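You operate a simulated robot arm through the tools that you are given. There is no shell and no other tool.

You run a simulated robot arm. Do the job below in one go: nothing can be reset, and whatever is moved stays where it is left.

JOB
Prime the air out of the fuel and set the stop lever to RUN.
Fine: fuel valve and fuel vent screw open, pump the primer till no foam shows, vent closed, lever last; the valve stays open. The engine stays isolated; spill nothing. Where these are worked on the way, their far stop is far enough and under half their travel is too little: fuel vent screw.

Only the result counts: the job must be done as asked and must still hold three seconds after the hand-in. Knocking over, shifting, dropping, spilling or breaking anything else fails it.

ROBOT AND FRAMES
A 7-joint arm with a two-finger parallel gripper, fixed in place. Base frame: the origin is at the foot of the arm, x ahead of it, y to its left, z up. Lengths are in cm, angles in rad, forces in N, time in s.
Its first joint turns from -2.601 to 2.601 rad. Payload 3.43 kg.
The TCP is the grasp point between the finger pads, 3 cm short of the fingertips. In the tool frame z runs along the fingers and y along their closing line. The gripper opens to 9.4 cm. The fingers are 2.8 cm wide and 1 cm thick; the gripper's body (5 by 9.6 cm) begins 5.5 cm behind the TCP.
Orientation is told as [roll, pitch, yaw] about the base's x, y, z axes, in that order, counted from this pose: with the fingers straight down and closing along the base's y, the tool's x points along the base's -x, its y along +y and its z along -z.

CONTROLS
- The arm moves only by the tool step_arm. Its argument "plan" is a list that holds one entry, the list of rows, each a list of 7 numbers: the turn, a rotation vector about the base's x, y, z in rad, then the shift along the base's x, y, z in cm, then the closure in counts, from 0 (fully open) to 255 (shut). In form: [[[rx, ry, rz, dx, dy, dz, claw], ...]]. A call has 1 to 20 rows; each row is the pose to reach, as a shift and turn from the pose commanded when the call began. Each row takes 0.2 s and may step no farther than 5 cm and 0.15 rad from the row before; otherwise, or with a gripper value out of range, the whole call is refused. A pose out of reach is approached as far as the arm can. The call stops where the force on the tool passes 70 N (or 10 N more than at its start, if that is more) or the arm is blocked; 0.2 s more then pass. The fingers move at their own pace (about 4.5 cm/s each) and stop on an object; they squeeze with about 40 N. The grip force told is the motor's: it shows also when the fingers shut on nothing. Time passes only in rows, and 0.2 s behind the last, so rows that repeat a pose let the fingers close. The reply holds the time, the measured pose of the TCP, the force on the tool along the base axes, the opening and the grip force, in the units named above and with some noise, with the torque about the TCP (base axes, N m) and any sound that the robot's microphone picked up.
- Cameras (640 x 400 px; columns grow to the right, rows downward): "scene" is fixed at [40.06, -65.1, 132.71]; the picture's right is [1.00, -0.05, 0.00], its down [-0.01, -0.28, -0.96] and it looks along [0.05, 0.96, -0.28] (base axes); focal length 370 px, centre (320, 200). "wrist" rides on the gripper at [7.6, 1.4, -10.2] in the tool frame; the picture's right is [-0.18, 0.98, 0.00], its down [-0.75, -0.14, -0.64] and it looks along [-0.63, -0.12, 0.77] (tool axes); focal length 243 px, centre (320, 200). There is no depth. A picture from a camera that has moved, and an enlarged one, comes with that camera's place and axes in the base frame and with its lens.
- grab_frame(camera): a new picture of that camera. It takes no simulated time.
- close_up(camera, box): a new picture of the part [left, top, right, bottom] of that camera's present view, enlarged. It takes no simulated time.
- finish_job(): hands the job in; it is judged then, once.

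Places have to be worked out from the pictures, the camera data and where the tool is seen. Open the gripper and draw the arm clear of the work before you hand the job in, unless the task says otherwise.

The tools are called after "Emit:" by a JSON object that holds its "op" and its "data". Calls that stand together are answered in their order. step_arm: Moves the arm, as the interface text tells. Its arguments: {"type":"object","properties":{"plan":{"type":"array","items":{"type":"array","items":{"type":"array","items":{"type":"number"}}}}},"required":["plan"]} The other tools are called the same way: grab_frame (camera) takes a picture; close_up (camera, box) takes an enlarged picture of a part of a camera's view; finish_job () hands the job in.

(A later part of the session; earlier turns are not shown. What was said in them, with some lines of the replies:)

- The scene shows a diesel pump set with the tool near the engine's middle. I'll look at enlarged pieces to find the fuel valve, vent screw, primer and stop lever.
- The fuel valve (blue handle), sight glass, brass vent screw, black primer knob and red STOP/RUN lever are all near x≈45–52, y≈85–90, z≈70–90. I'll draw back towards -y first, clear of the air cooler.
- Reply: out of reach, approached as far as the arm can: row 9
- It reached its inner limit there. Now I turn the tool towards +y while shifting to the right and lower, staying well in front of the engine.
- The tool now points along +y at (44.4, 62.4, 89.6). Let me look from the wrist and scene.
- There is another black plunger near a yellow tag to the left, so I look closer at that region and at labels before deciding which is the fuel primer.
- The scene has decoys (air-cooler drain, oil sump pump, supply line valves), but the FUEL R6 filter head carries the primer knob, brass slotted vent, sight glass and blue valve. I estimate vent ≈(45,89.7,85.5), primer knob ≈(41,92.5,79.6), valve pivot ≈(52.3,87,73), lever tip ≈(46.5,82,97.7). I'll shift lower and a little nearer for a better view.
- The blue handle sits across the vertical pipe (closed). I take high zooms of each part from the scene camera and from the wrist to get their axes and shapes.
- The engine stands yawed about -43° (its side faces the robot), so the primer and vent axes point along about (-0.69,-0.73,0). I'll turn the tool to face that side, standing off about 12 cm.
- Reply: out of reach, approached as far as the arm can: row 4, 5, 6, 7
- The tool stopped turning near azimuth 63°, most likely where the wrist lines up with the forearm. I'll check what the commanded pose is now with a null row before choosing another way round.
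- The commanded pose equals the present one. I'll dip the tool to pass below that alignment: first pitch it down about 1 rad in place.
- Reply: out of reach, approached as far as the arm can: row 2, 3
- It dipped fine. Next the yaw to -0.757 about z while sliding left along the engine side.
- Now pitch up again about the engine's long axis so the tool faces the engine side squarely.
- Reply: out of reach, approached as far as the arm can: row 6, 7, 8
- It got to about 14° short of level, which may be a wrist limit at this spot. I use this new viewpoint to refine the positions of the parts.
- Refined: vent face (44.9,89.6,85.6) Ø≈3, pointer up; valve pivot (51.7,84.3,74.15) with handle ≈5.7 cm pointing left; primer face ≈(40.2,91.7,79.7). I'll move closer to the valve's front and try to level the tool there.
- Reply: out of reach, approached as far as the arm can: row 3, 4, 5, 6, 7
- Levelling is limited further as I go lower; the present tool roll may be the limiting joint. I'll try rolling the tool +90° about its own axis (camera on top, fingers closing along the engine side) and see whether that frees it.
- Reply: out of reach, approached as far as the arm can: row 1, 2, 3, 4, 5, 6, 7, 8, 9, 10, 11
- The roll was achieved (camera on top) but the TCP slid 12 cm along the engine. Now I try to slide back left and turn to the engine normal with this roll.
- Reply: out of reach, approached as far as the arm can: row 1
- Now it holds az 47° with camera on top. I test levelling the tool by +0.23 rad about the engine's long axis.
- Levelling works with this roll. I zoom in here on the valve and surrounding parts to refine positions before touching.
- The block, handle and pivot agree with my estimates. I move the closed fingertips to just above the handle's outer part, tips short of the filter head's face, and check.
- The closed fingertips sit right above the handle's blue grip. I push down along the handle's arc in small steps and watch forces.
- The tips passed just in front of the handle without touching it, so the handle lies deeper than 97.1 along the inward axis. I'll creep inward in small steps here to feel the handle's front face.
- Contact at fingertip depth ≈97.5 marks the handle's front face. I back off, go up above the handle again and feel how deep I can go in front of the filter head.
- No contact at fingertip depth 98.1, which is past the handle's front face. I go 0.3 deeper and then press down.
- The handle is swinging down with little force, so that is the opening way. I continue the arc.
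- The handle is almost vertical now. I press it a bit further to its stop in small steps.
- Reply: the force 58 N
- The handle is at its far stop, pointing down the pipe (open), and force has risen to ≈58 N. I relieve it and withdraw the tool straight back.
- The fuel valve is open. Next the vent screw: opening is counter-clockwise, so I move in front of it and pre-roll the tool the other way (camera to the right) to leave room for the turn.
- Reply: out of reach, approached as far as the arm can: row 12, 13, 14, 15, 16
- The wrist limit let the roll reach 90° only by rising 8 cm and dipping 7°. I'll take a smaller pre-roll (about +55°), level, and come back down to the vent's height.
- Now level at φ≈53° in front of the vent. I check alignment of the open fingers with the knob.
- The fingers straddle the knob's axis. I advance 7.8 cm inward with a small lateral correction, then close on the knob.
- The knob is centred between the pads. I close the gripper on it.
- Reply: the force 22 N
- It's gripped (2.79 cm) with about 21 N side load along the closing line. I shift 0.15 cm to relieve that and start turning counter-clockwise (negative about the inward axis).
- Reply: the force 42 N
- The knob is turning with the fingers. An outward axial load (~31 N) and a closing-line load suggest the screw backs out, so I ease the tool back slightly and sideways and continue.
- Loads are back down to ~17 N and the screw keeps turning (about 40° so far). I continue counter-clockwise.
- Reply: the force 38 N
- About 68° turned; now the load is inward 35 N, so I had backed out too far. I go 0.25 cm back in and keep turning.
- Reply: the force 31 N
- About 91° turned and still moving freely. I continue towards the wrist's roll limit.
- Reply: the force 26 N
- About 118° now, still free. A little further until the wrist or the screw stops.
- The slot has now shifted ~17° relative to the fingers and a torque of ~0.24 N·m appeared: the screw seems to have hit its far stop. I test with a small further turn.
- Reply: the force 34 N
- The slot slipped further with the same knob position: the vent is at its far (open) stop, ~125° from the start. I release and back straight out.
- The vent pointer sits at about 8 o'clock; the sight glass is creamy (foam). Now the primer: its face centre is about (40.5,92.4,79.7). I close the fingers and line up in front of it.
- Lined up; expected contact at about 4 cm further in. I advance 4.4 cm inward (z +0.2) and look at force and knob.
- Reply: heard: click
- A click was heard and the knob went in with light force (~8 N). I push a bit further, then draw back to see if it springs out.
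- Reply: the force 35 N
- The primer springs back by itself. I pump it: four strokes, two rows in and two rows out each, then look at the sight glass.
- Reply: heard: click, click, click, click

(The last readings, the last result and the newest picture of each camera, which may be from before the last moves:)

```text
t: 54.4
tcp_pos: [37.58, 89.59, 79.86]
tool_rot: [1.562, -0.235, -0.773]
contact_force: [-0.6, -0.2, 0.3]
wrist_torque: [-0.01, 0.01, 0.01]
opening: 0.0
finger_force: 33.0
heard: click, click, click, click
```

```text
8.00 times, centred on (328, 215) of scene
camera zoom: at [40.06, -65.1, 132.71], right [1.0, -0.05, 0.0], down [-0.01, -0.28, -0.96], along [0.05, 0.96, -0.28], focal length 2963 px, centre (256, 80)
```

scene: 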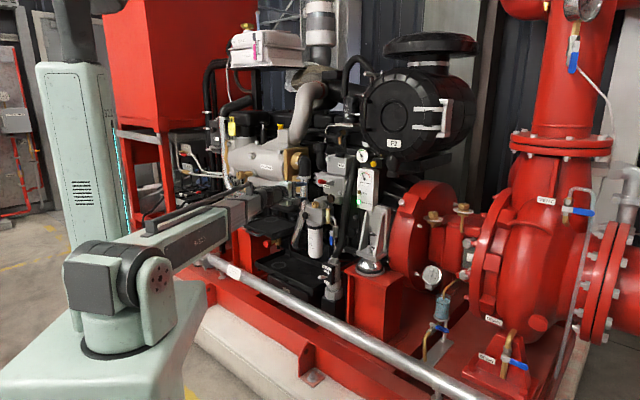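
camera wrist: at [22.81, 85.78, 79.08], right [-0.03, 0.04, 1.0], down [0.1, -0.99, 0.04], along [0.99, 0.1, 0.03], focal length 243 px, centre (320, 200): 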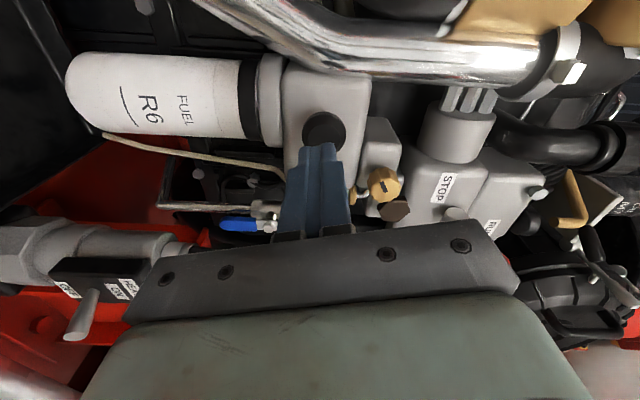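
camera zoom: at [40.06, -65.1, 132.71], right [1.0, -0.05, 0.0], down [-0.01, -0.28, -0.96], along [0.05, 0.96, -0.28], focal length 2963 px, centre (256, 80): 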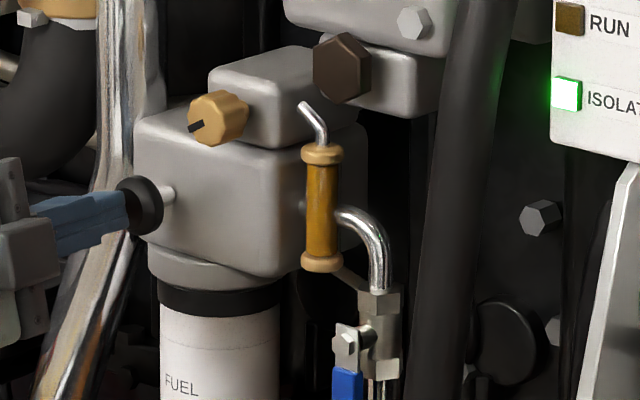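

The sight glass has turned amber. I zoom in to see whether any foam is left.

Emit:
{"op": "close_up", "data": {"camera": "scene", "box": [326, 204, 346, 228]}}

Emit:
{"op": "close_up", "data": {"camera": "wrist", "box": [300, 150, 460, 240]}}

```text
16.00 times, centred on (336, 216) of scene
camera zoom: at [40.06, -65.1, 132.71], right [1.0, -0.05, 0.0], down [-0.01, -0.28, -0.96], along [0.05, 0.96, -0.28], focal length 5927 px, centre (64, -56)
```

zoom: 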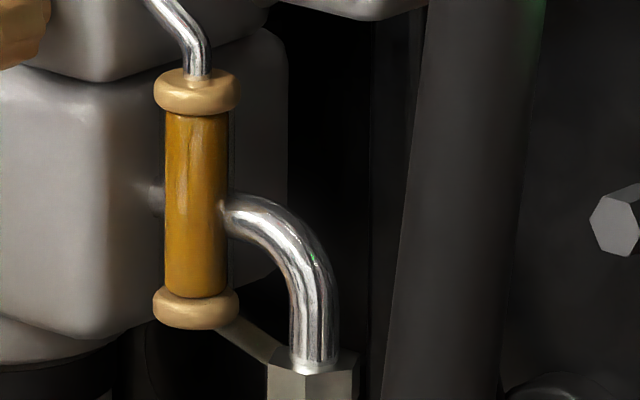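

```text
4.00 times, centred on (380, 195) of wrist
camera zoom: at [24.75, 87.7, 79.53], right [-0.03, 0.04, 1.0], down [0.1, -0.99, 0.04], along [0.99, 0.1, 0.03], focal length 970 px, centre (80, 220)
```

zoom: 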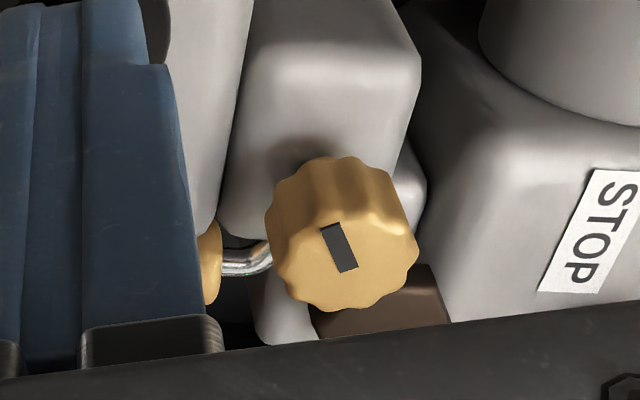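

Emit:
{"op": "close_up", "data": {"camera": "scene", "box": [329, 207, 337, 224]}}

```text
16.00 times, centred on (333, 216) of scene
camera zoom: at [40.06, -65.1, 132.71], right [1.0, -0.05, 0.0], down [-0.01, -0.28, -0.96], along [0.05, 0.96, -0.28], focal length 5927 px, centre (112, -48)
```

zoom: 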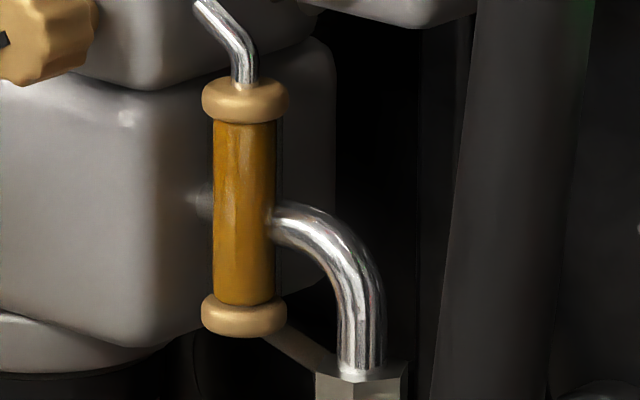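

The glass is uniformly amber: no foam. Now I draw back from the primer, open the fingers and line up with the vent again to close it (clockwise).

Emit:
{"op": "step_arm", "data": {"plan": [[[0, 0, 0, -1.6, -1.7, 0, 255], [0, 0, 0, -3.16, -3.34, 0, 200], [0, 0, 0, -1.8, -4.6, 2, 119], [0, 0, 0, -0.4, -5.9, 4, 119], [0, 0, 0, 0.92, -7.09, 5.69, 119], [0, 0, 0, 0.92, -7.09, 5.69, 119]]]}}

Emit:
{"op": "close_up", "data": {"camera": "scene", "box": [296, 190, 360, 240]}}

Emit:
{"op": "grab_frame", "data": {"camera": "wrist"}}

```text
t: 55.8
tcp_pos: [38.27, 82.45, 85.67]
tool_rot: [1.563, -0.233, -0.772]
contact_force: [0.2, 0.0, 0.0]
wrist_torque: [-0.01, 0.0, 0.03]
opening: 4.99
finger_force: 0.1
```

```text
8.00 times, centred on (328, 215) of scene
camera zoom: at [40.06, -65.1, 132.71], right [1.0, -0.05, 0.0], down [-0.01, -0.28, -0.96], along [0.05, 0.96, -0.28], focal length 2963 px, centre (256, 80)
```

zoom: 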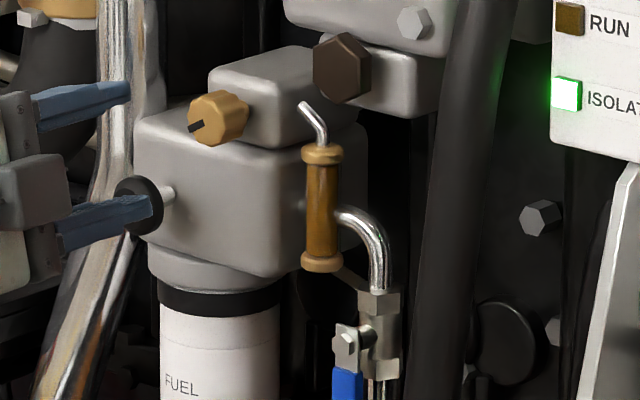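

```text
taken
camera wrist: at [25.55, 80.56, 85.28], right [-0.03, 0.04, 1.0], down [0.1, -0.99, 0.04], along [0.99, 0.1, 0.03], focal length 243 px, centre (320, 200)
```

wrist: 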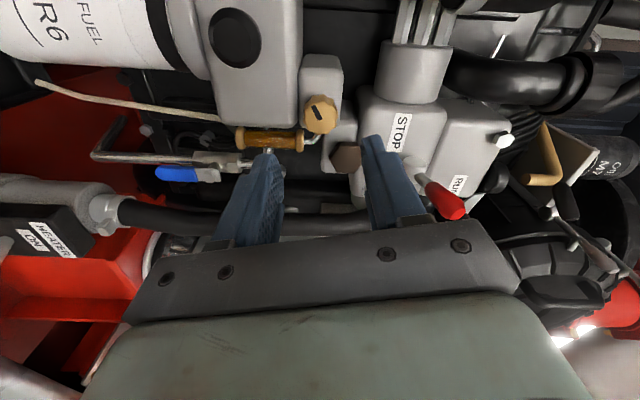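

Position is right in front of the knob. I advance to the same gripping depth as before and close.

Emit:
{"op": "step_arm", "data": {"plan": [[[0, 0, 0, 2.2, 2.25, -0.1, 119], [0, 0, 0, 4.2, 4.35, -0.15, 119], [0, 0, 0, 5.7, 5.9, -0.15, 119], [0, 0, 0, 5.7, 5.9, -0.15, 119], [0, 0, 0, 5.7, 5.9, -0.15, 200], [0, 0, 0, 5.7, 5.9, -0.15, 255], [0, 0, 0, 5.7, 5.9, -0.15, 255]]]}}

Emit:
{"op": "close_up", "data": {"camera": "wrist", "box": [200, 60, 440, 240]}}

```text
t: 57.4
tcp_pos: [44.03, 88.35, 85.56]
tool_rot: [1.567, -0.237, -0.772]
contact_force: [3.6, 11.5, 26.4]
wrist_torque: [0.42, -0.41, 0.43]
opening: 2.71
finger_force: 41.5
```

```text
2.22 times, centred on (320, 150) of wrist
camera zoom: at [31.15, 86.43, 85.22], right [-0.03, 0.04, 1.0], down [0.1, -0.99, 0.04], along [0.99, 0.1, 0.03], focal length 539 px, centre (320, 311)
```

zoom: 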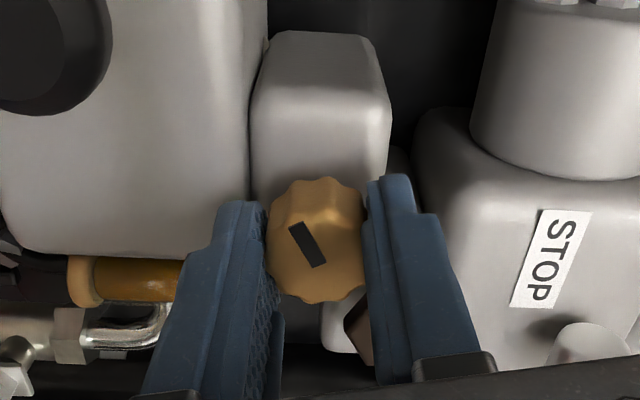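

Gripped again. Now clockwise (positive about the inward axis) in stages.

Emit:
{"op": "step_arm", "data": {"plan": [[[0.07, 0.0715, 0, 0, 0, 0.05, 255], [0.14, 0.143, 0, 0, 0, 0.05, 255], [0.21, 0.2145, 0, 0, 0, 0.05, 255], [0.28, 0.286, 0, 0, 0, 0.05, 255], [0.35, 0.3575, 0, 0, 0, 0.05, 255], [0.35, 0.3575, 0, 0, 0, 0.05, 255]]]}}

Emit:
{"op": "close_up", "data": {"camera": "wrist", "box": [200, 60, 440, 240]}}

```text
t: 58.8
tcp_pos: [44.1, 88.38, 85.64]
tool_rot: [1.564, 0.263, -0.769]
contact_force: [-12.0, 13.2, 36.6]
wrist_torque: [0.99, -0.91, 0.05]
opening: 2.74
finger_force: 45.2
```

```text
2.22 times, centred on (320, 150) of wrist
camera zoom: at [31.73, 85.81, 88.94], right [0.32, -0.3, 0.9], down [0.05, -0.94, -0.33], along [0.95, 0.15, -0.28], focal length 539 px, centre (320, 311)
```

zoom: 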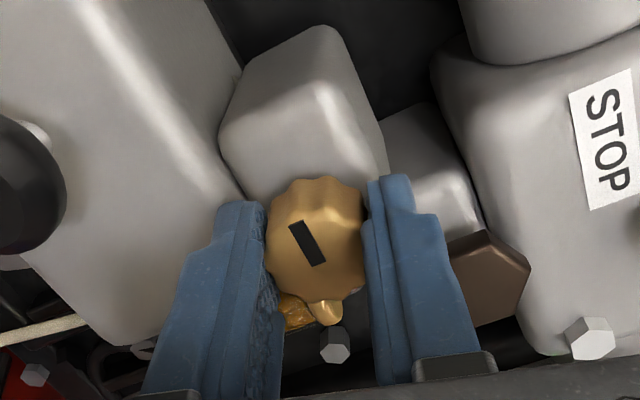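

The knob follows. I relieve the side load slightly (up and left) and continue clockwise.

Emit:
{"op": "step_arm", "data": {"plan": [[[0, 0, 0, -0.08, 0.08, 0.15, 255], [0.07, 0.0715, 0, -0.08, 0.08, 0.15, 255], [0.14, 0.143, 0, -0.08, 0.08, 0.15, 255], [0.21, 0.2145, 0, -0.08, 0.08, 0.12, 255], [0.28, 0.286, 0, -0.08, 0.08, 0.1, 255], [0.35, 0.3575, 0, -0.08, 0.08, 0.1, 255], [0.42, 0.429, 0, -0.08, 0.08, 0.1, 255], [0.42, 0.429, 0, -0.08, 0.08, 0.1, 255]]]}}

Emit:
{"op": "close_up", "data": {"camera": "wrist", "box": [200, 60, 440, 240]}}

```text
t: 60.6
tcp_pos: [43.96, 88.37, 85.49]
tool_rot: [1.565, 0.866, -0.772]
contact_force: [-33.0, -15.7, -0.8]
wrist_torque: [0.42, -0.46, -0.28]
opening: 2.69
finger_force: 45.0
```

```text
2.22 times, centred on (320, 150) of wrist
camera zoom: at [34.01, 83.63, 92.25], right [0.63, -0.6, 0.5], down [-0.17, -0.73, -0.66], along [0.76, 0.33, -0.56], focal length 539 px, centre (320, 311)
```

zoom: 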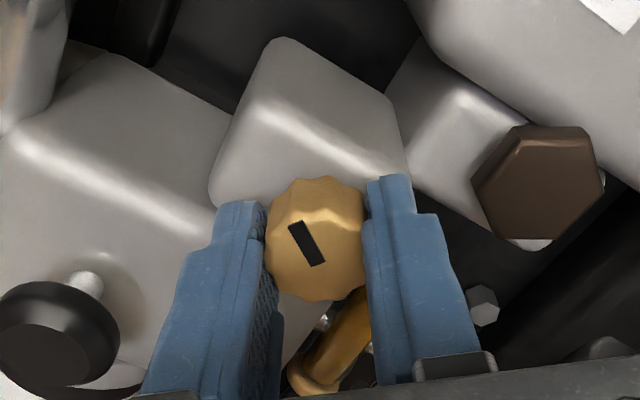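

63° done, knob following. I ease outward a little and continue.

Emit:
{"op": "step_arm", "data": {"plan": [[[0, 0, 0, -0.18, -0.1, 0, 255], [0.07, 0.0715, 0, -0.18, -0.1, 0, 255], [0.14, 0.143, 0, -0.18, -0.1, 0, 255], [0.21, 0.2145, 0, -0.15, -0.1, 0, 255], [0.28, 0.286, 0, -0.12, -0.1, 0, 255], [0.35, 0.3575, 0, -0.1, -0.1, 0, 255], [0.42, 0.429, 0, -0.1, -0.1, 0, 255], [0.42, 0.429, 0, -0.1, -0.1, 0, 255]]]}}

Emit:
{"op": "close_up", "data": {"camera": "wrist", "box": [200, 60, 440, 240]}}

```text
t: 62.4
tcp_pos: [44.1, 88.49, 85.56]
tool_rot: [1.573, 1.467, -0.764]
contact_force: [-12.0, 9.8, -4.8]
wrist_torque: [0.18, -0.19, -0.55]
opening: 2.72
finger_force: 45.1
```

```text
2.22 times, centred on (320, 150) of wrist
camera zoom: at [37.18, 80.55, 93.17], right [0.72, -0.69, -0.08], down [-0.49, -0.42, -0.76], along [0.49, 0.59, -0.64], focal length 539 px, centre (320, 311)
```

zoom: 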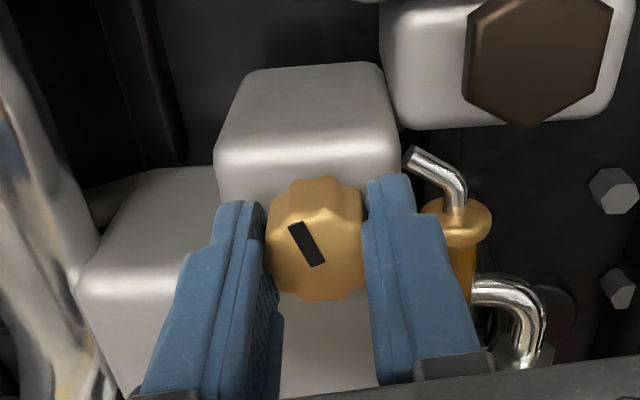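

97° done; pointer is at about 11 o'clock. I continue to the closed stop.

Emit:
{"op": "step_arm", "data": {"plan": [[[0.07, 0.0715, 0, -0.03, 0.03, 0, 255], [0.14, 0.143, 0, -0.03, 0.03, 0, 255], [0.21, 0.2145, 0, -0.03, 0.03, 0, 255], [0.28, 0.286, 0, -0.03, 0.03, 0, 255], [0.35, 0.3575, 0, -0.03, 0.03, 0, 255], [0.35, 0.3575, 0, -0.03, 0.03, 0, 255]]]}}

Emit:
{"op": "close_up", "data": {"camera": "wrist", "box": [200, 60, 440, 240]}}

```text
t: 63.8
tcp_pos: [43.99, 88.27, 85.43]
tool_rot: [-1.583, 1.174, 2.364]
contact_force: [-14.2, 16.4, 1.7]
wrist_torque: [-0.53, -0.35, -0.43]
opening: 2.76
finger_force: 45.4
```

```text
2.22 times, centred on (320, 150) of wrist
camera zoom: at [39.74, 78.06, 91.9], right [0.6, -0.58, -0.55], down [-0.75, -0.17, -0.64], along [0.28, 0.8, -0.53], focal length 539 px, centre (320, 311)
```

zoom: 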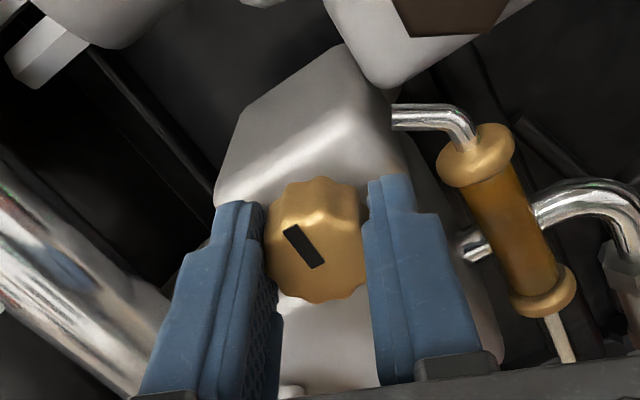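

The slot has begun slipping in the fingers and a resisting torque of ~0.6 N·m appeared: the closed stop. One slight extra turn to confirm.

Emit:
{"op": "step_arm", "data": {"plan": [[[0.06, 0.061, 0, -0.03, 0.03, 0, 255], [0.1, 0.102, 0, -0.03, 0.03, 0, 255], [0.1, 0.102, 0, -0.03, 0.03, 0, 255]]]}}

Emit:
{"op": "close_up", "data": {"camera": "wrist", "box": [200, 60, 440, 240]}}

Emit:
{"op": "close_up", "data": {"camera": "scene", "box": [300, 190, 348, 225]}}

```text
t: 64.6
tcp_pos: [43.95, 88.38, 85.48]
tool_rot: [-1.581, 1.034, 2.364]
contact_force: [-12.6, 17.1, 3.2]
wrist_torque: [-0.44, -0.15, -0.47]
opening: 2.79
finger_force: 45.1
```

```text
2.22 times, centred on (320, 150) of wrist
camera zoom: at [40.34, 77.45, 91.23], right [0.54, -0.52, -0.66], down [-0.81, -0.11, -0.58], along [0.23, 0.85, -0.48], focal length 539 px, centre (320, 311)
```

zoom: 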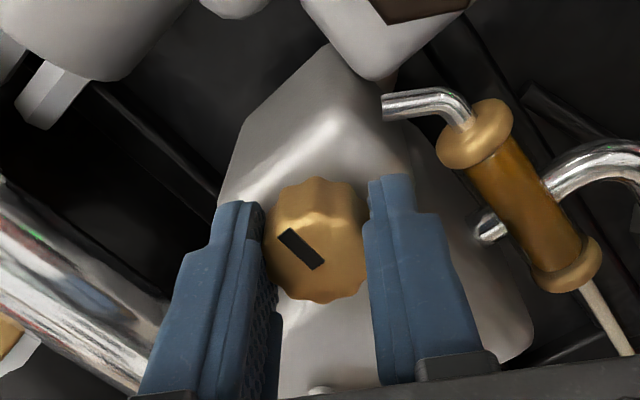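

```text
11.43 times, centred on (324, 208) of scene
camera zoom: at [40.06, -65.1, 132.71], right [1.0, -0.05, 0.0], down [-0.01, -0.28, -0.96], along [0.05, 0.96, -0.28], focal length 4233 px, centre (274, 114)
```

zoom: 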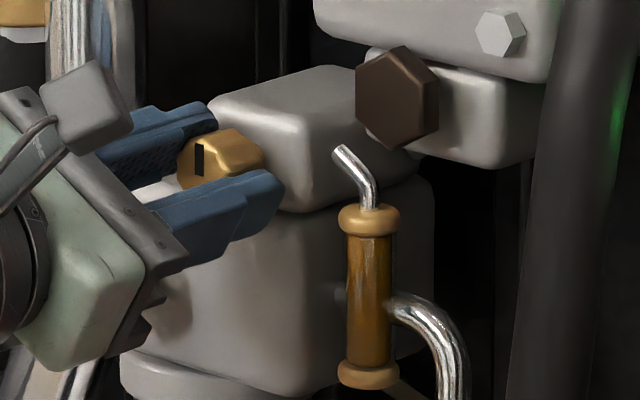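

The pointer is back at 12 o'clock: vent closed on its stop. I release it and withdraw.

Emit:
{"op": "step_arm", "data": {"plan": [[[0, 0, 0, 0, 0, 0, 119], [0, 0, 0, 0, 0, 0, 119], [0, 0, 0, 0, 0, 0, 119], [0, 0, 0, -1.4, -1.45, 0, 119], [0, 0, 0, -2.8, -2.9, 0, 119], [0, 0, 0, -4.8, -5.0, 0, 119], [0, 0, 0, -6.5, -6.8, 0, 119]]]}}

Emit:
{"op": "close_up", "data": {"camera": "scene", "box": [296, 180, 360, 230]}}

Emit:
{"op": "grab_frame", "data": {"camera": "wrist"}}

```text
t: 66.2
tcp_pos: [37.63, 81.49, 85.47]
tool_rot: [-1.583, 1.032, 2.365]
contact_force: [0.4, -1.2, 0.7]
wrist_torque: [0.01, -0.02, -0.04]
opening: 4.96
finger_force: 0.0
```

```text
8.00 times, centred on (328, 205) of scene
camera zoom: at [40.06, -65.1, 132.71], right [1.0, -0.05, 0.0], down [-0.01, -0.28, -0.96], along [0.05, 0.96, -0.28], focal length 2963 px, centre (256, 160)
```

zoom: 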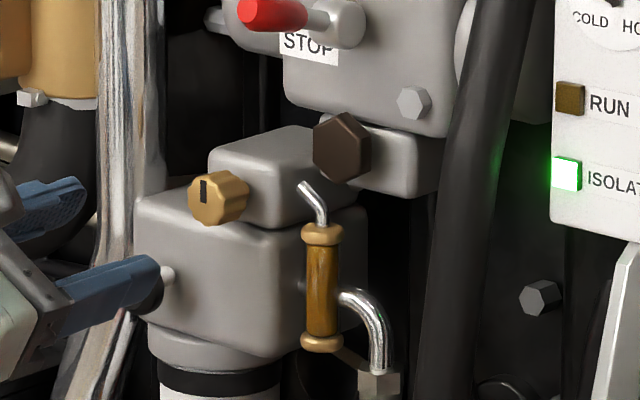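

```text
taken
camera wrist: at [33.95, 70.59, 91.15], right [0.54, -0.52, -0.66], down [-0.81, -0.11, -0.58], along [0.23, 0.85, -0.48], focal length 243 px, centre (320, 200)
```

wrist: 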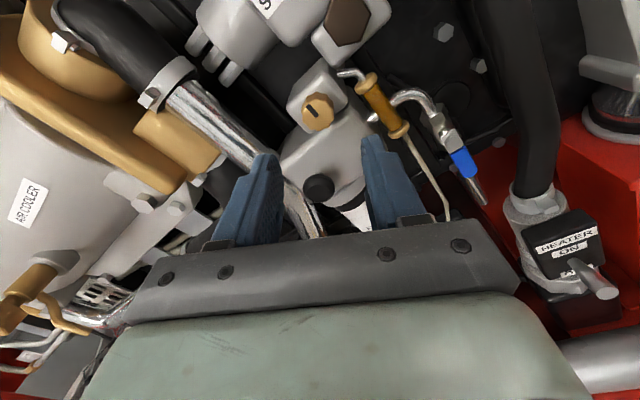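

Vent closed, glass amber. Now the stop lever: I close the fingers, roll camera-up, and stage in front of and below the red lever.

Emit:
{"op": "step_arm", "data": {"plan": [[[-0.094, -0.096, 0, 1.2, -0.8, 1.8, 180], [-0.188, -0.192, 0, 2.5, -1.7, 3.7, 255], [-0.282, -0.289, 0, 3.8, -2.6, 5.6, 255], [-0.376, -0.385, 0, 5.03, -3.47, 7.5, 255], [-0.376, -0.385, 0, 5.03, -3.47, 7.5, 255]]]}}

Emit:
{"op": "grab_frame", "data": {"camera": "wrist"}}

Emit:
{"op": "close_up", "data": {"camera": "scene", "box": [296, 150, 376, 200]}}

```text
t: 67.4
tcp_pos: [42.5, 78.04, 92.96]
tool_rot: [2.482, 1.568, 0.144]
contact_force: [0.2, -0.2, -0.2]
wrist_torque: [0.05, -0.06, 0.01]
opening: 0.0
finger_force: 33.4
```

```text
taken
camera wrist: at [36.25, 69.66, 100.54], right [0.71, -0.68, -0.18], down [-0.55, -0.36, -0.76], along [0.45, 0.63, -0.63], focal length 243 px, centre (320, 200)
```

wrist: 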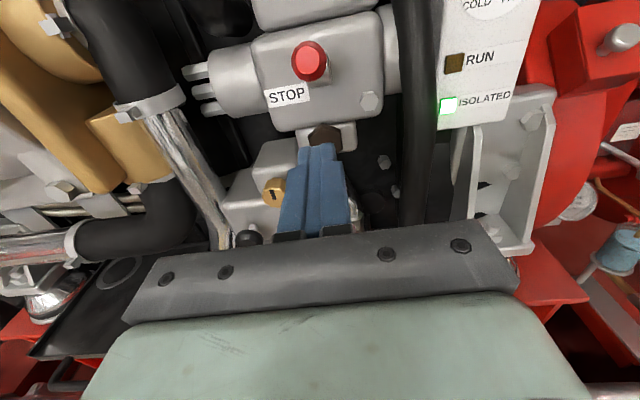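

```text
8.00 times, centred on (336, 175) of scene
camera zoom: at [40.06, -65.1, 132.71], right [1.0, -0.05, 0.0], down [-0.01, -0.28, -0.96], along [0.05, 0.96, -0.28], focal length 2963 px, centre (192, 400)
```

zoom: 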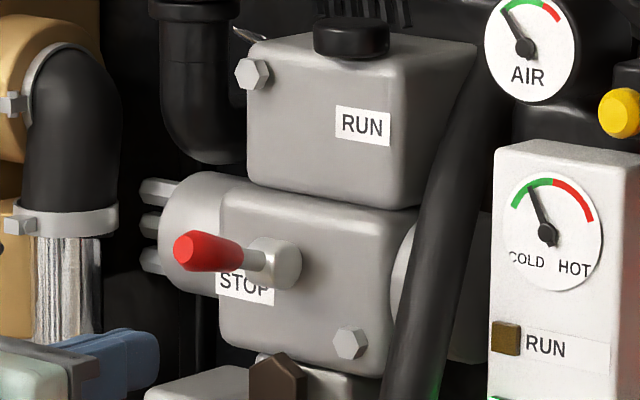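

The closed fingers are directly below and in front of the lever (end at ≈(46.3,81.6,97.9)). I slide under it and begin lifting.

Emit:
{"op": "step_arm", "data": {"plan": [[[0, 0, 0, 1.58, 1.67, 0.6, 255], [0, 0, 0, 3.16, 3.34, 1.2, 255], [0, 0, 0, 3.16, 3.34, 1.6, 255], [0, 0, 0, 3.16, 3.34, 2.1, 255], [0, 0, 0, 3.16, 3.34, 2.6, 255], [0, 0, 0, 3.16, 3.34, 3.1, 255]]]}}

Emit:
{"op": "grab_frame", "data": {"camera": "wrist"}}

Emit:
{"op": "close_up", "data": {"camera": "scene", "box": [296, 150, 376, 200]}}

```text
t: 68.8
tcp_pos: [45.66, 81.29, 95.96]
tool_rot: [2.784, 1.567, 0.446]
contact_force: [0.2, 0.0, -1.8]
wrist_torque: [-0.03, 0.03, 0.01]
opening: 0.0
finger_force: 32.9
```

```text
taken
camera wrist: at [39.4, 73.02, 103.55], right [0.71, -0.68, -0.18], down [-0.55, -0.36, -0.76], along [0.45, 0.63, -0.63], focal length 243 px, centre (320, 200)
```

wrist: 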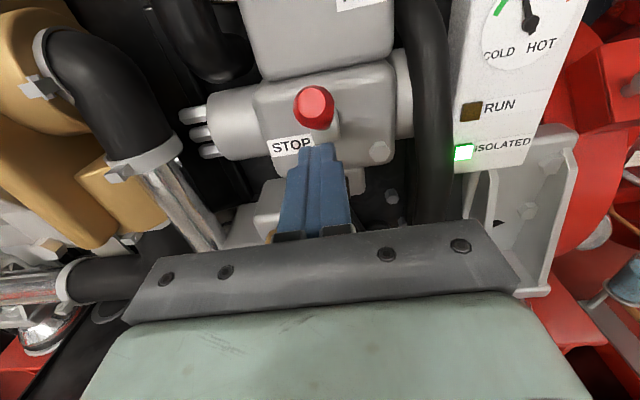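

```text
8.00 times, centred on (336, 175) of scene
camera zoom: at [40.06, -65.1, 132.71], right [1.0, -0.05, 0.0], down [-0.01, -0.28, -0.96], along [0.05, 0.96, -0.28], focal length 2963 px, centre (192, 400)
```

zoom: 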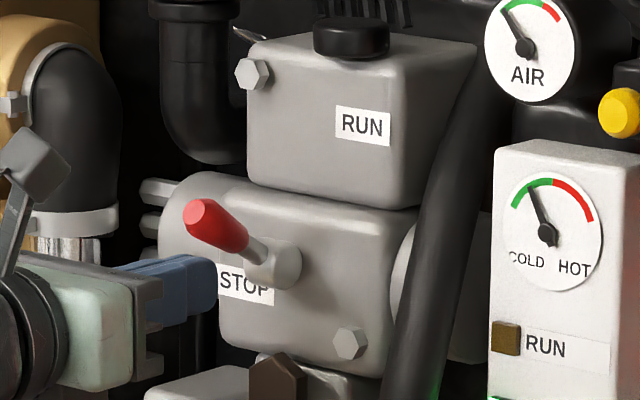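

The lever rises easily. I continue its arc up and inward.

Emit:
{"op": "step_arm", "data": {"plan": [[[0, 0, 0, 0.02, 0.02, 0.45, 255], [0, 0, 0, 0.04, 0.04, 0.85, 255], [0, 0, 0, 0.13, 0.14, 1.3, 255], [0, 0, 0, 0.25, 0.26, 1.75, 255], [0, 0, 0, 0.42, 0.44, 2.1, 255], [0, 0, 0, 0.59, 0.62, 2.45, 255], [0, 0, 0, 0.8, 0.85, 2.75, 255]]]}}

Emit:
{"op": "close_up", "data": {"camera": "scene", "box": [296, 150, 376, 200]}}

```text
t: 70.4
tcp_pos: [46.33, 82.32, 98.78]
tool_rot: [2.811, 1.57, 0.475]
contact_force: [-1.4, -0.3, -0.5]
wrist_torque: [0.02, -0.02, 0.0]
opening: 0.0
finger_force: 33.0
```

```text
8.00 times, centred on (336, 175) of scene
camera zoom: at [40.06, -65.1, 132.71], right [1.0, -0.05, 0.0], down [-0.01, -0.28, -0.96], along [0.05, 0.96, -0.28], focal length 2963 px, centre (192, 400)
```

zoom: 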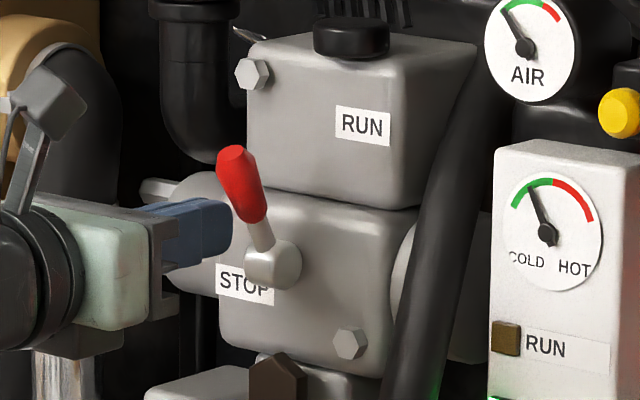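

The lever stands at about 60°. I keep pushing inward in small steps to find its RUN stop.

Emit:
{"op": "step_arm", "data": {"plan": [[[0, 0, 0, 0.17, 0.18, 0.2, 255], [0, 0, 0, 0.34, 0.36, 0.35, 255], [0, 0, 0, 0.52, 0.55, 0.5, 255], [0, 0, 0, 0.69, 0.73, 0.65, 255], [0, 0, 0, 0.86, 0.91, 0.75, 255], [0, 0, 0, 1.03, 1.09, 0.85, 255]]]}}

Emit:
{"op": "close_up", "data": {"camera": "scene", "box": [296, 150, 376, 200]}}

Emit:
{"op": "grab_frame", "data": {"camera": "wrist"}}

```text
t: 71.8
tcp_pos: [47.23, 83.06, 99.51]
tool_rot: [-1.677, 1.571, 2.27]
contact_force: [-26.5, -29.9, -26.5]
wrist_torque: [-0.27, 0.1, -0.2]
opening: 0.04
finger_force: 32.5
```

```text
8.00 times, centred on (336, 175) of scene
camera zoom: at [40.06, -65.1, 132.71], right [1.0, -0.05, 0.0], down [-0.01, -0.28, -0.96], along [0.05, 0.96, -0.28], focal length 2963 px, centre (192, 400)
```

zoom: 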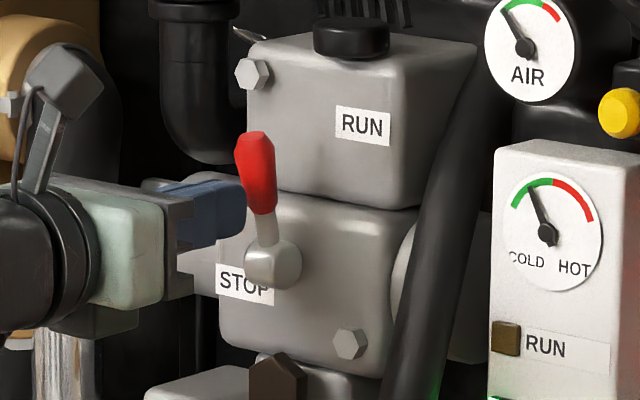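

```text
taken
camera wrist: at [41.01, 74.76, 107.13], right [0.71, -0.68, -0.18], down [-0.55, -0.36, -0.75], along [0.45, 0.63, -0.63], focal length 243 px, centre (320, 200)
```

wrist: 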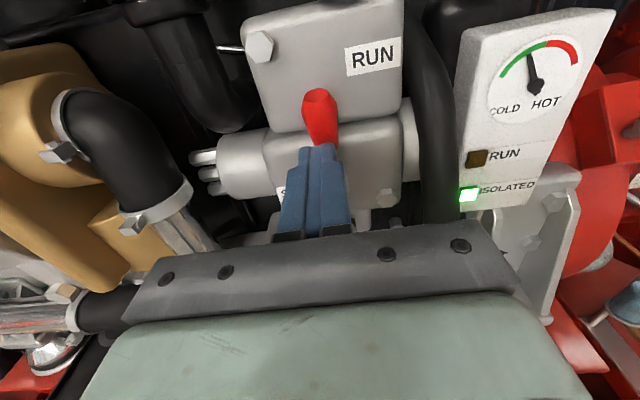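

The lever is up against a stop (48 N). I press just a touch more to be sure, then back away and check that it stays.

Emit:
{"op": "step_arm", "data": {"plan": [[[0, 0, 0, 0.06, 0.06, 0.06, 255], [0, 0, 0, 0.06, 0.06, 0.06, 255]]]}}

Emit:
{"op": "step_arm", "data": {"plan": [[[0, 0, 0, -0.7, -0.73, -0.3, 255], [0, 0, 0, -1.7, -1.8, -0.6, 255], [0, 0, 0, -3.8, -4.0, -1, 255], [0, 0, 0, -6, -6.3, -1, 255]]]}}

Emit:
{"op": "close_up", "data": {"camera": "scene", "box": [296, 150, 376, 200]}}

Emit:
{"op": "grab_frame", "data": {"camera": "wrist"}}

```text
t: 72.2
tcp_pos: [47.17, 83.07, 99.59]
tool_rot: [-0.934, 1.569, 3.014]
contact_force: [-7.5, -6.5, -2.2]
wrist_torque: [0.08, -0.09, 0.0]
opening: 0.0
finger_force: 32.9
stopped in row 2: the force on the tool passed its limit at 74 N (the readings are from after the stop); the commanded pose is now the measured one
```

```text
t: 73.2
tcp_pos: [41.25, 76.74, 98.51]
tool_rot: [-0.778, 1.57, -3.118]
contact_force: [0.8, 0.4, -0.1]
wrist_torque: [-0.01, 0.01, -0.03]
opening: 0.0
finger_force: 32.4
```

```text
8.00 times, centred on (336, 175) of scene
camera zoom: at [40.06, -65.1, 132.71], right [1.0, -0.05, 0.0], down [-0.01, -0.28, -0.96], along [0.05, 0.96, -0.28], focal length 2963 px, centre (192, 400)
```

zoom: 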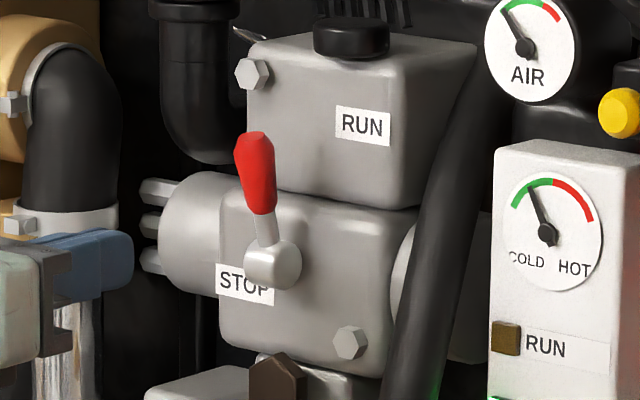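

```text
taken
camera wrist: at [35.01, 68.4, 106.08], right [0.71, -0.68, -0.19], down [-0.55, -0.36, -0.75], along [0.45, 0.63, -0.63], focal length 243 px, centre (320, 200)
```

wrist: 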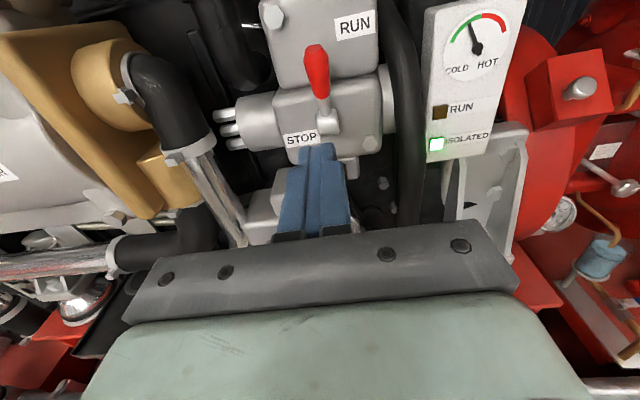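

The lever stays up at RUN and the panel still shows ISOLATED. I open the gripper, draw the arm back clear and check everything.

Emit:
{"op": "step_arm", "data": {"plan": [[[0, 0, 0, -1.5, -1.6, 0, 120], [0, 0, 0, -3, -3.2, 0, 0], [0, 0, 0, -4.5, -4.8, 0, 0], [0, 0, 0, -6, -6.4, 0, 0], [0, 0, 0, -7.5, -8, 0, 0], [0, 0, 0, -7.5, -8, 0, 0]]]}}

Emit:
{"op": "grab_frame", "data": {"camera": "scene"}}

Emit:
{"op": "close_up", "data": {"camera": "scene", "box": [296, 185, 360, 245]}}

Emit:
{"op": "close_up", "data": {"camera": "scene", "box": [310, 150, 390, 210]}}

Emit:
{"op": "grab_frame", "data": {"camera": "wrist"}}

```text
t: 74.6
tcp_pos: [33.68, 68.95, 98.65]
tool_rot: [-0.792, 1.57, -3.13]
contact_force: [-0.1, 0.7, 0.3]
wrist_torque: [0.02, -0.01, 0.0]
opening: 9.41
finger_force: 0.0
```

```text
taken
```

scene: 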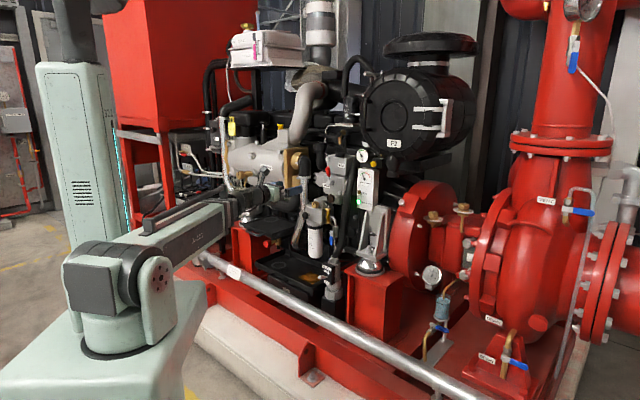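

```text
6.67 times, centred on (328, 215) of scene
camera zoom: at [40.06, -65.1, 132.71], right [1.0, -0.05, 0.0], down [-0.01, -0.28, -0.96], along [0.05, 0.96, -0.28], focal length 2470 px, centre (267, 100)
```

zoom: 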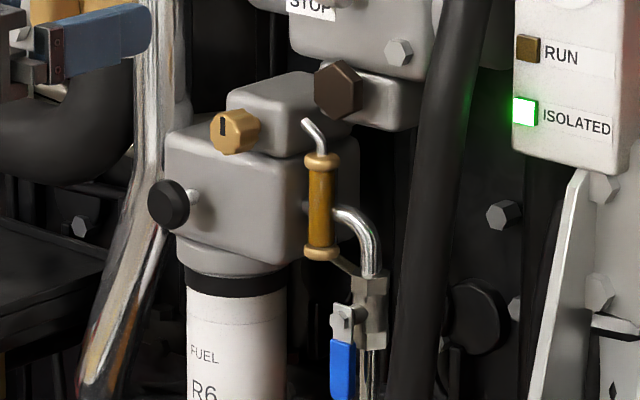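

```text
6.67 times, centred on (350, 180) of scene
camera zoom: at [40.06, -65.1, 132.71], right [1.0, -0.05, 0.0], down [-0.01, -0.28, -0.96], along [0.05, 0.96, -0.28], focal length 2470 px, centre (120, 333)
```

zoom: 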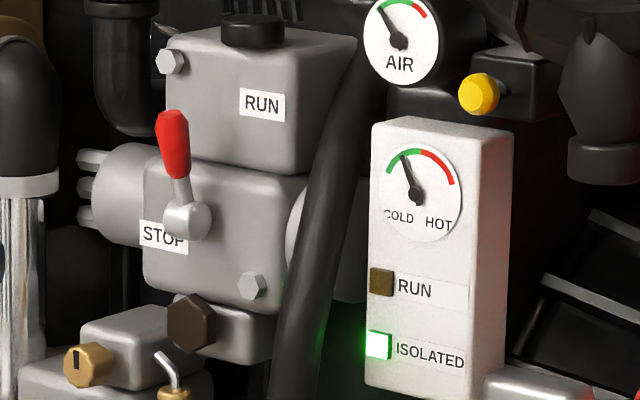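

```text
taken
camera wrist: at [27.56, 60.6, 106.2], right [0.71, -0.68, -0.19], down [-0.55, -0.36, -0.75], along [0.45, 0.63, -0.63], focal length 243 px, centre (320, 200)
```

wrist: 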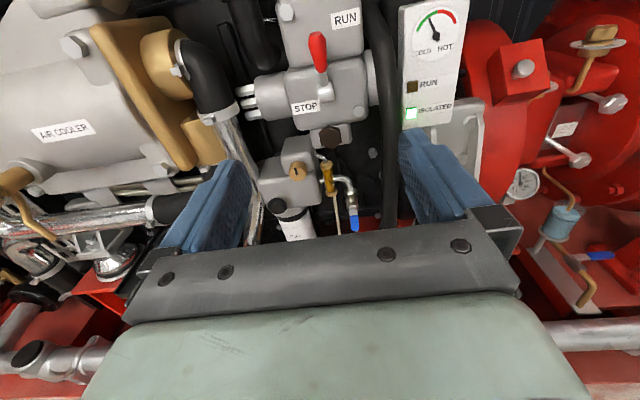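

All looks right: valve handle down (open), vent pointer at 12 (closed), glass amber, lever up at RUN, ISOLATED lit. A last look underneath for any drip before handing in.

Emit:
{"op": "close_up", "data": {"camera": "scene", "box": [250, 225, 360, 305]}}

Emit:
{"op": "step_arm", "data": {"plan": [[[0, 0, 0, 0, 0, 0, 0], [0, 0, 0, 0, 0, 0, 0], [0, 0, 0, 0, 0, 0, 0], [0, 0, 0, 0, 0, 0, 0], [0, 0, 0, 0, 0, 0, 0], [0, 0, 0, 0, 0, 0, 0]]]}}

Emit:
{"op": "close_up", "data": {"camera": "scene", "box": [300, 150, 380, 245]}}

```text
5.00 times, centred on (305, 265) of scene
camera zoom: at [40.06, -65.1, 132.71], right [1.0, -0.05, 0.0], down [-0.01, -0.28, -0.96], along [0.05, 0.96, -0.28], focal length 1852 px, centre (395, -125)
```

zoom: 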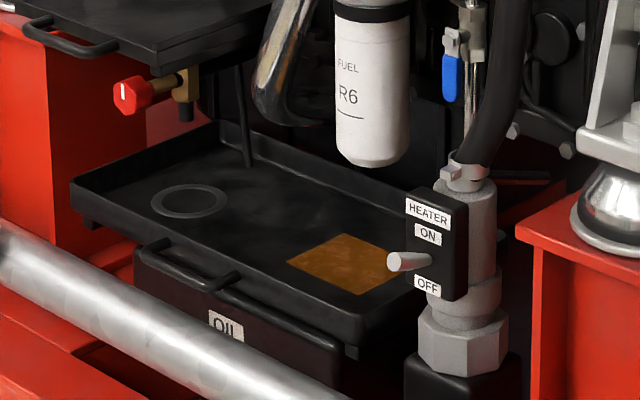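

```text
t: 76.0
tcp_pos: [33.73, 68.97, 98.8]
tool_rot: [-0.807, 1.568, 3.139]
contact_force: [0.2, -0.7, 0.1]
wrist_torque: [0.01, -0.02, 0.0]
opening: 9.39
finger_force: 0.1
```

```text
4.21 times, centred on (340, 198) of scene
camera zoom: at [40.06, -65.1, 132.71], right [1.0, -0.05, 0.0], down [-0.01, -0.28, -0.96], along [0.05, 0.96, -0.28], focal length 1560 px, centre (236, 210)
```

zoom: 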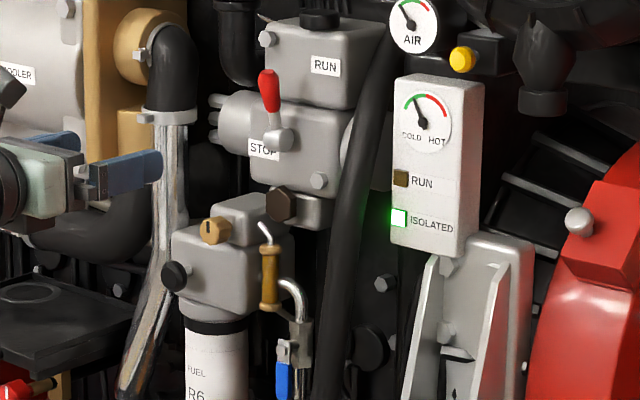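

The purged fuel ended up in the drip tray under the vent tube, nothing elsewhere. The states hold after waiting and the arm is clear with the gripper open, so I hand in.

Emit:
{"op": "finish_job", "data": {}}

```text
The job is handed in.
```

The fuel is primed and the stop lever is at RUN. I handed the job in with the gripper open and the arm drawn clear; I haven't seen the judged result.

- **Fuel valve:** open. I turned the blue handle down the pipe to its stop and left it there.
- **Fuel vent screw:** I opened it counter-clockwise to its far stop (about 125°). After priming I closed it back to its stop, with the pointer at 12 o'clock again.
- **Primer:** I pumped it five strokes. The sight glass went from cream foam to solid amber with no foam showing, and looked the same in the last picture.
- **Stop lever:** lifted last, to its RUN stop. It stayed there after I let go.
- **Engine:** the ISOLATED light was still lit in the last picture.

The purged fuel ran into the drip tray under the vent's drain tube and left an amber patch there. I saw no fuel anywhere else and took the tray as the intended catch. If fuel in the tray counts as a spill, that is the one thing that could fail the job.

While pressing the lever home, the force briefly reached 74 N and the arm stopped itself; nothing looked damaged or moved.
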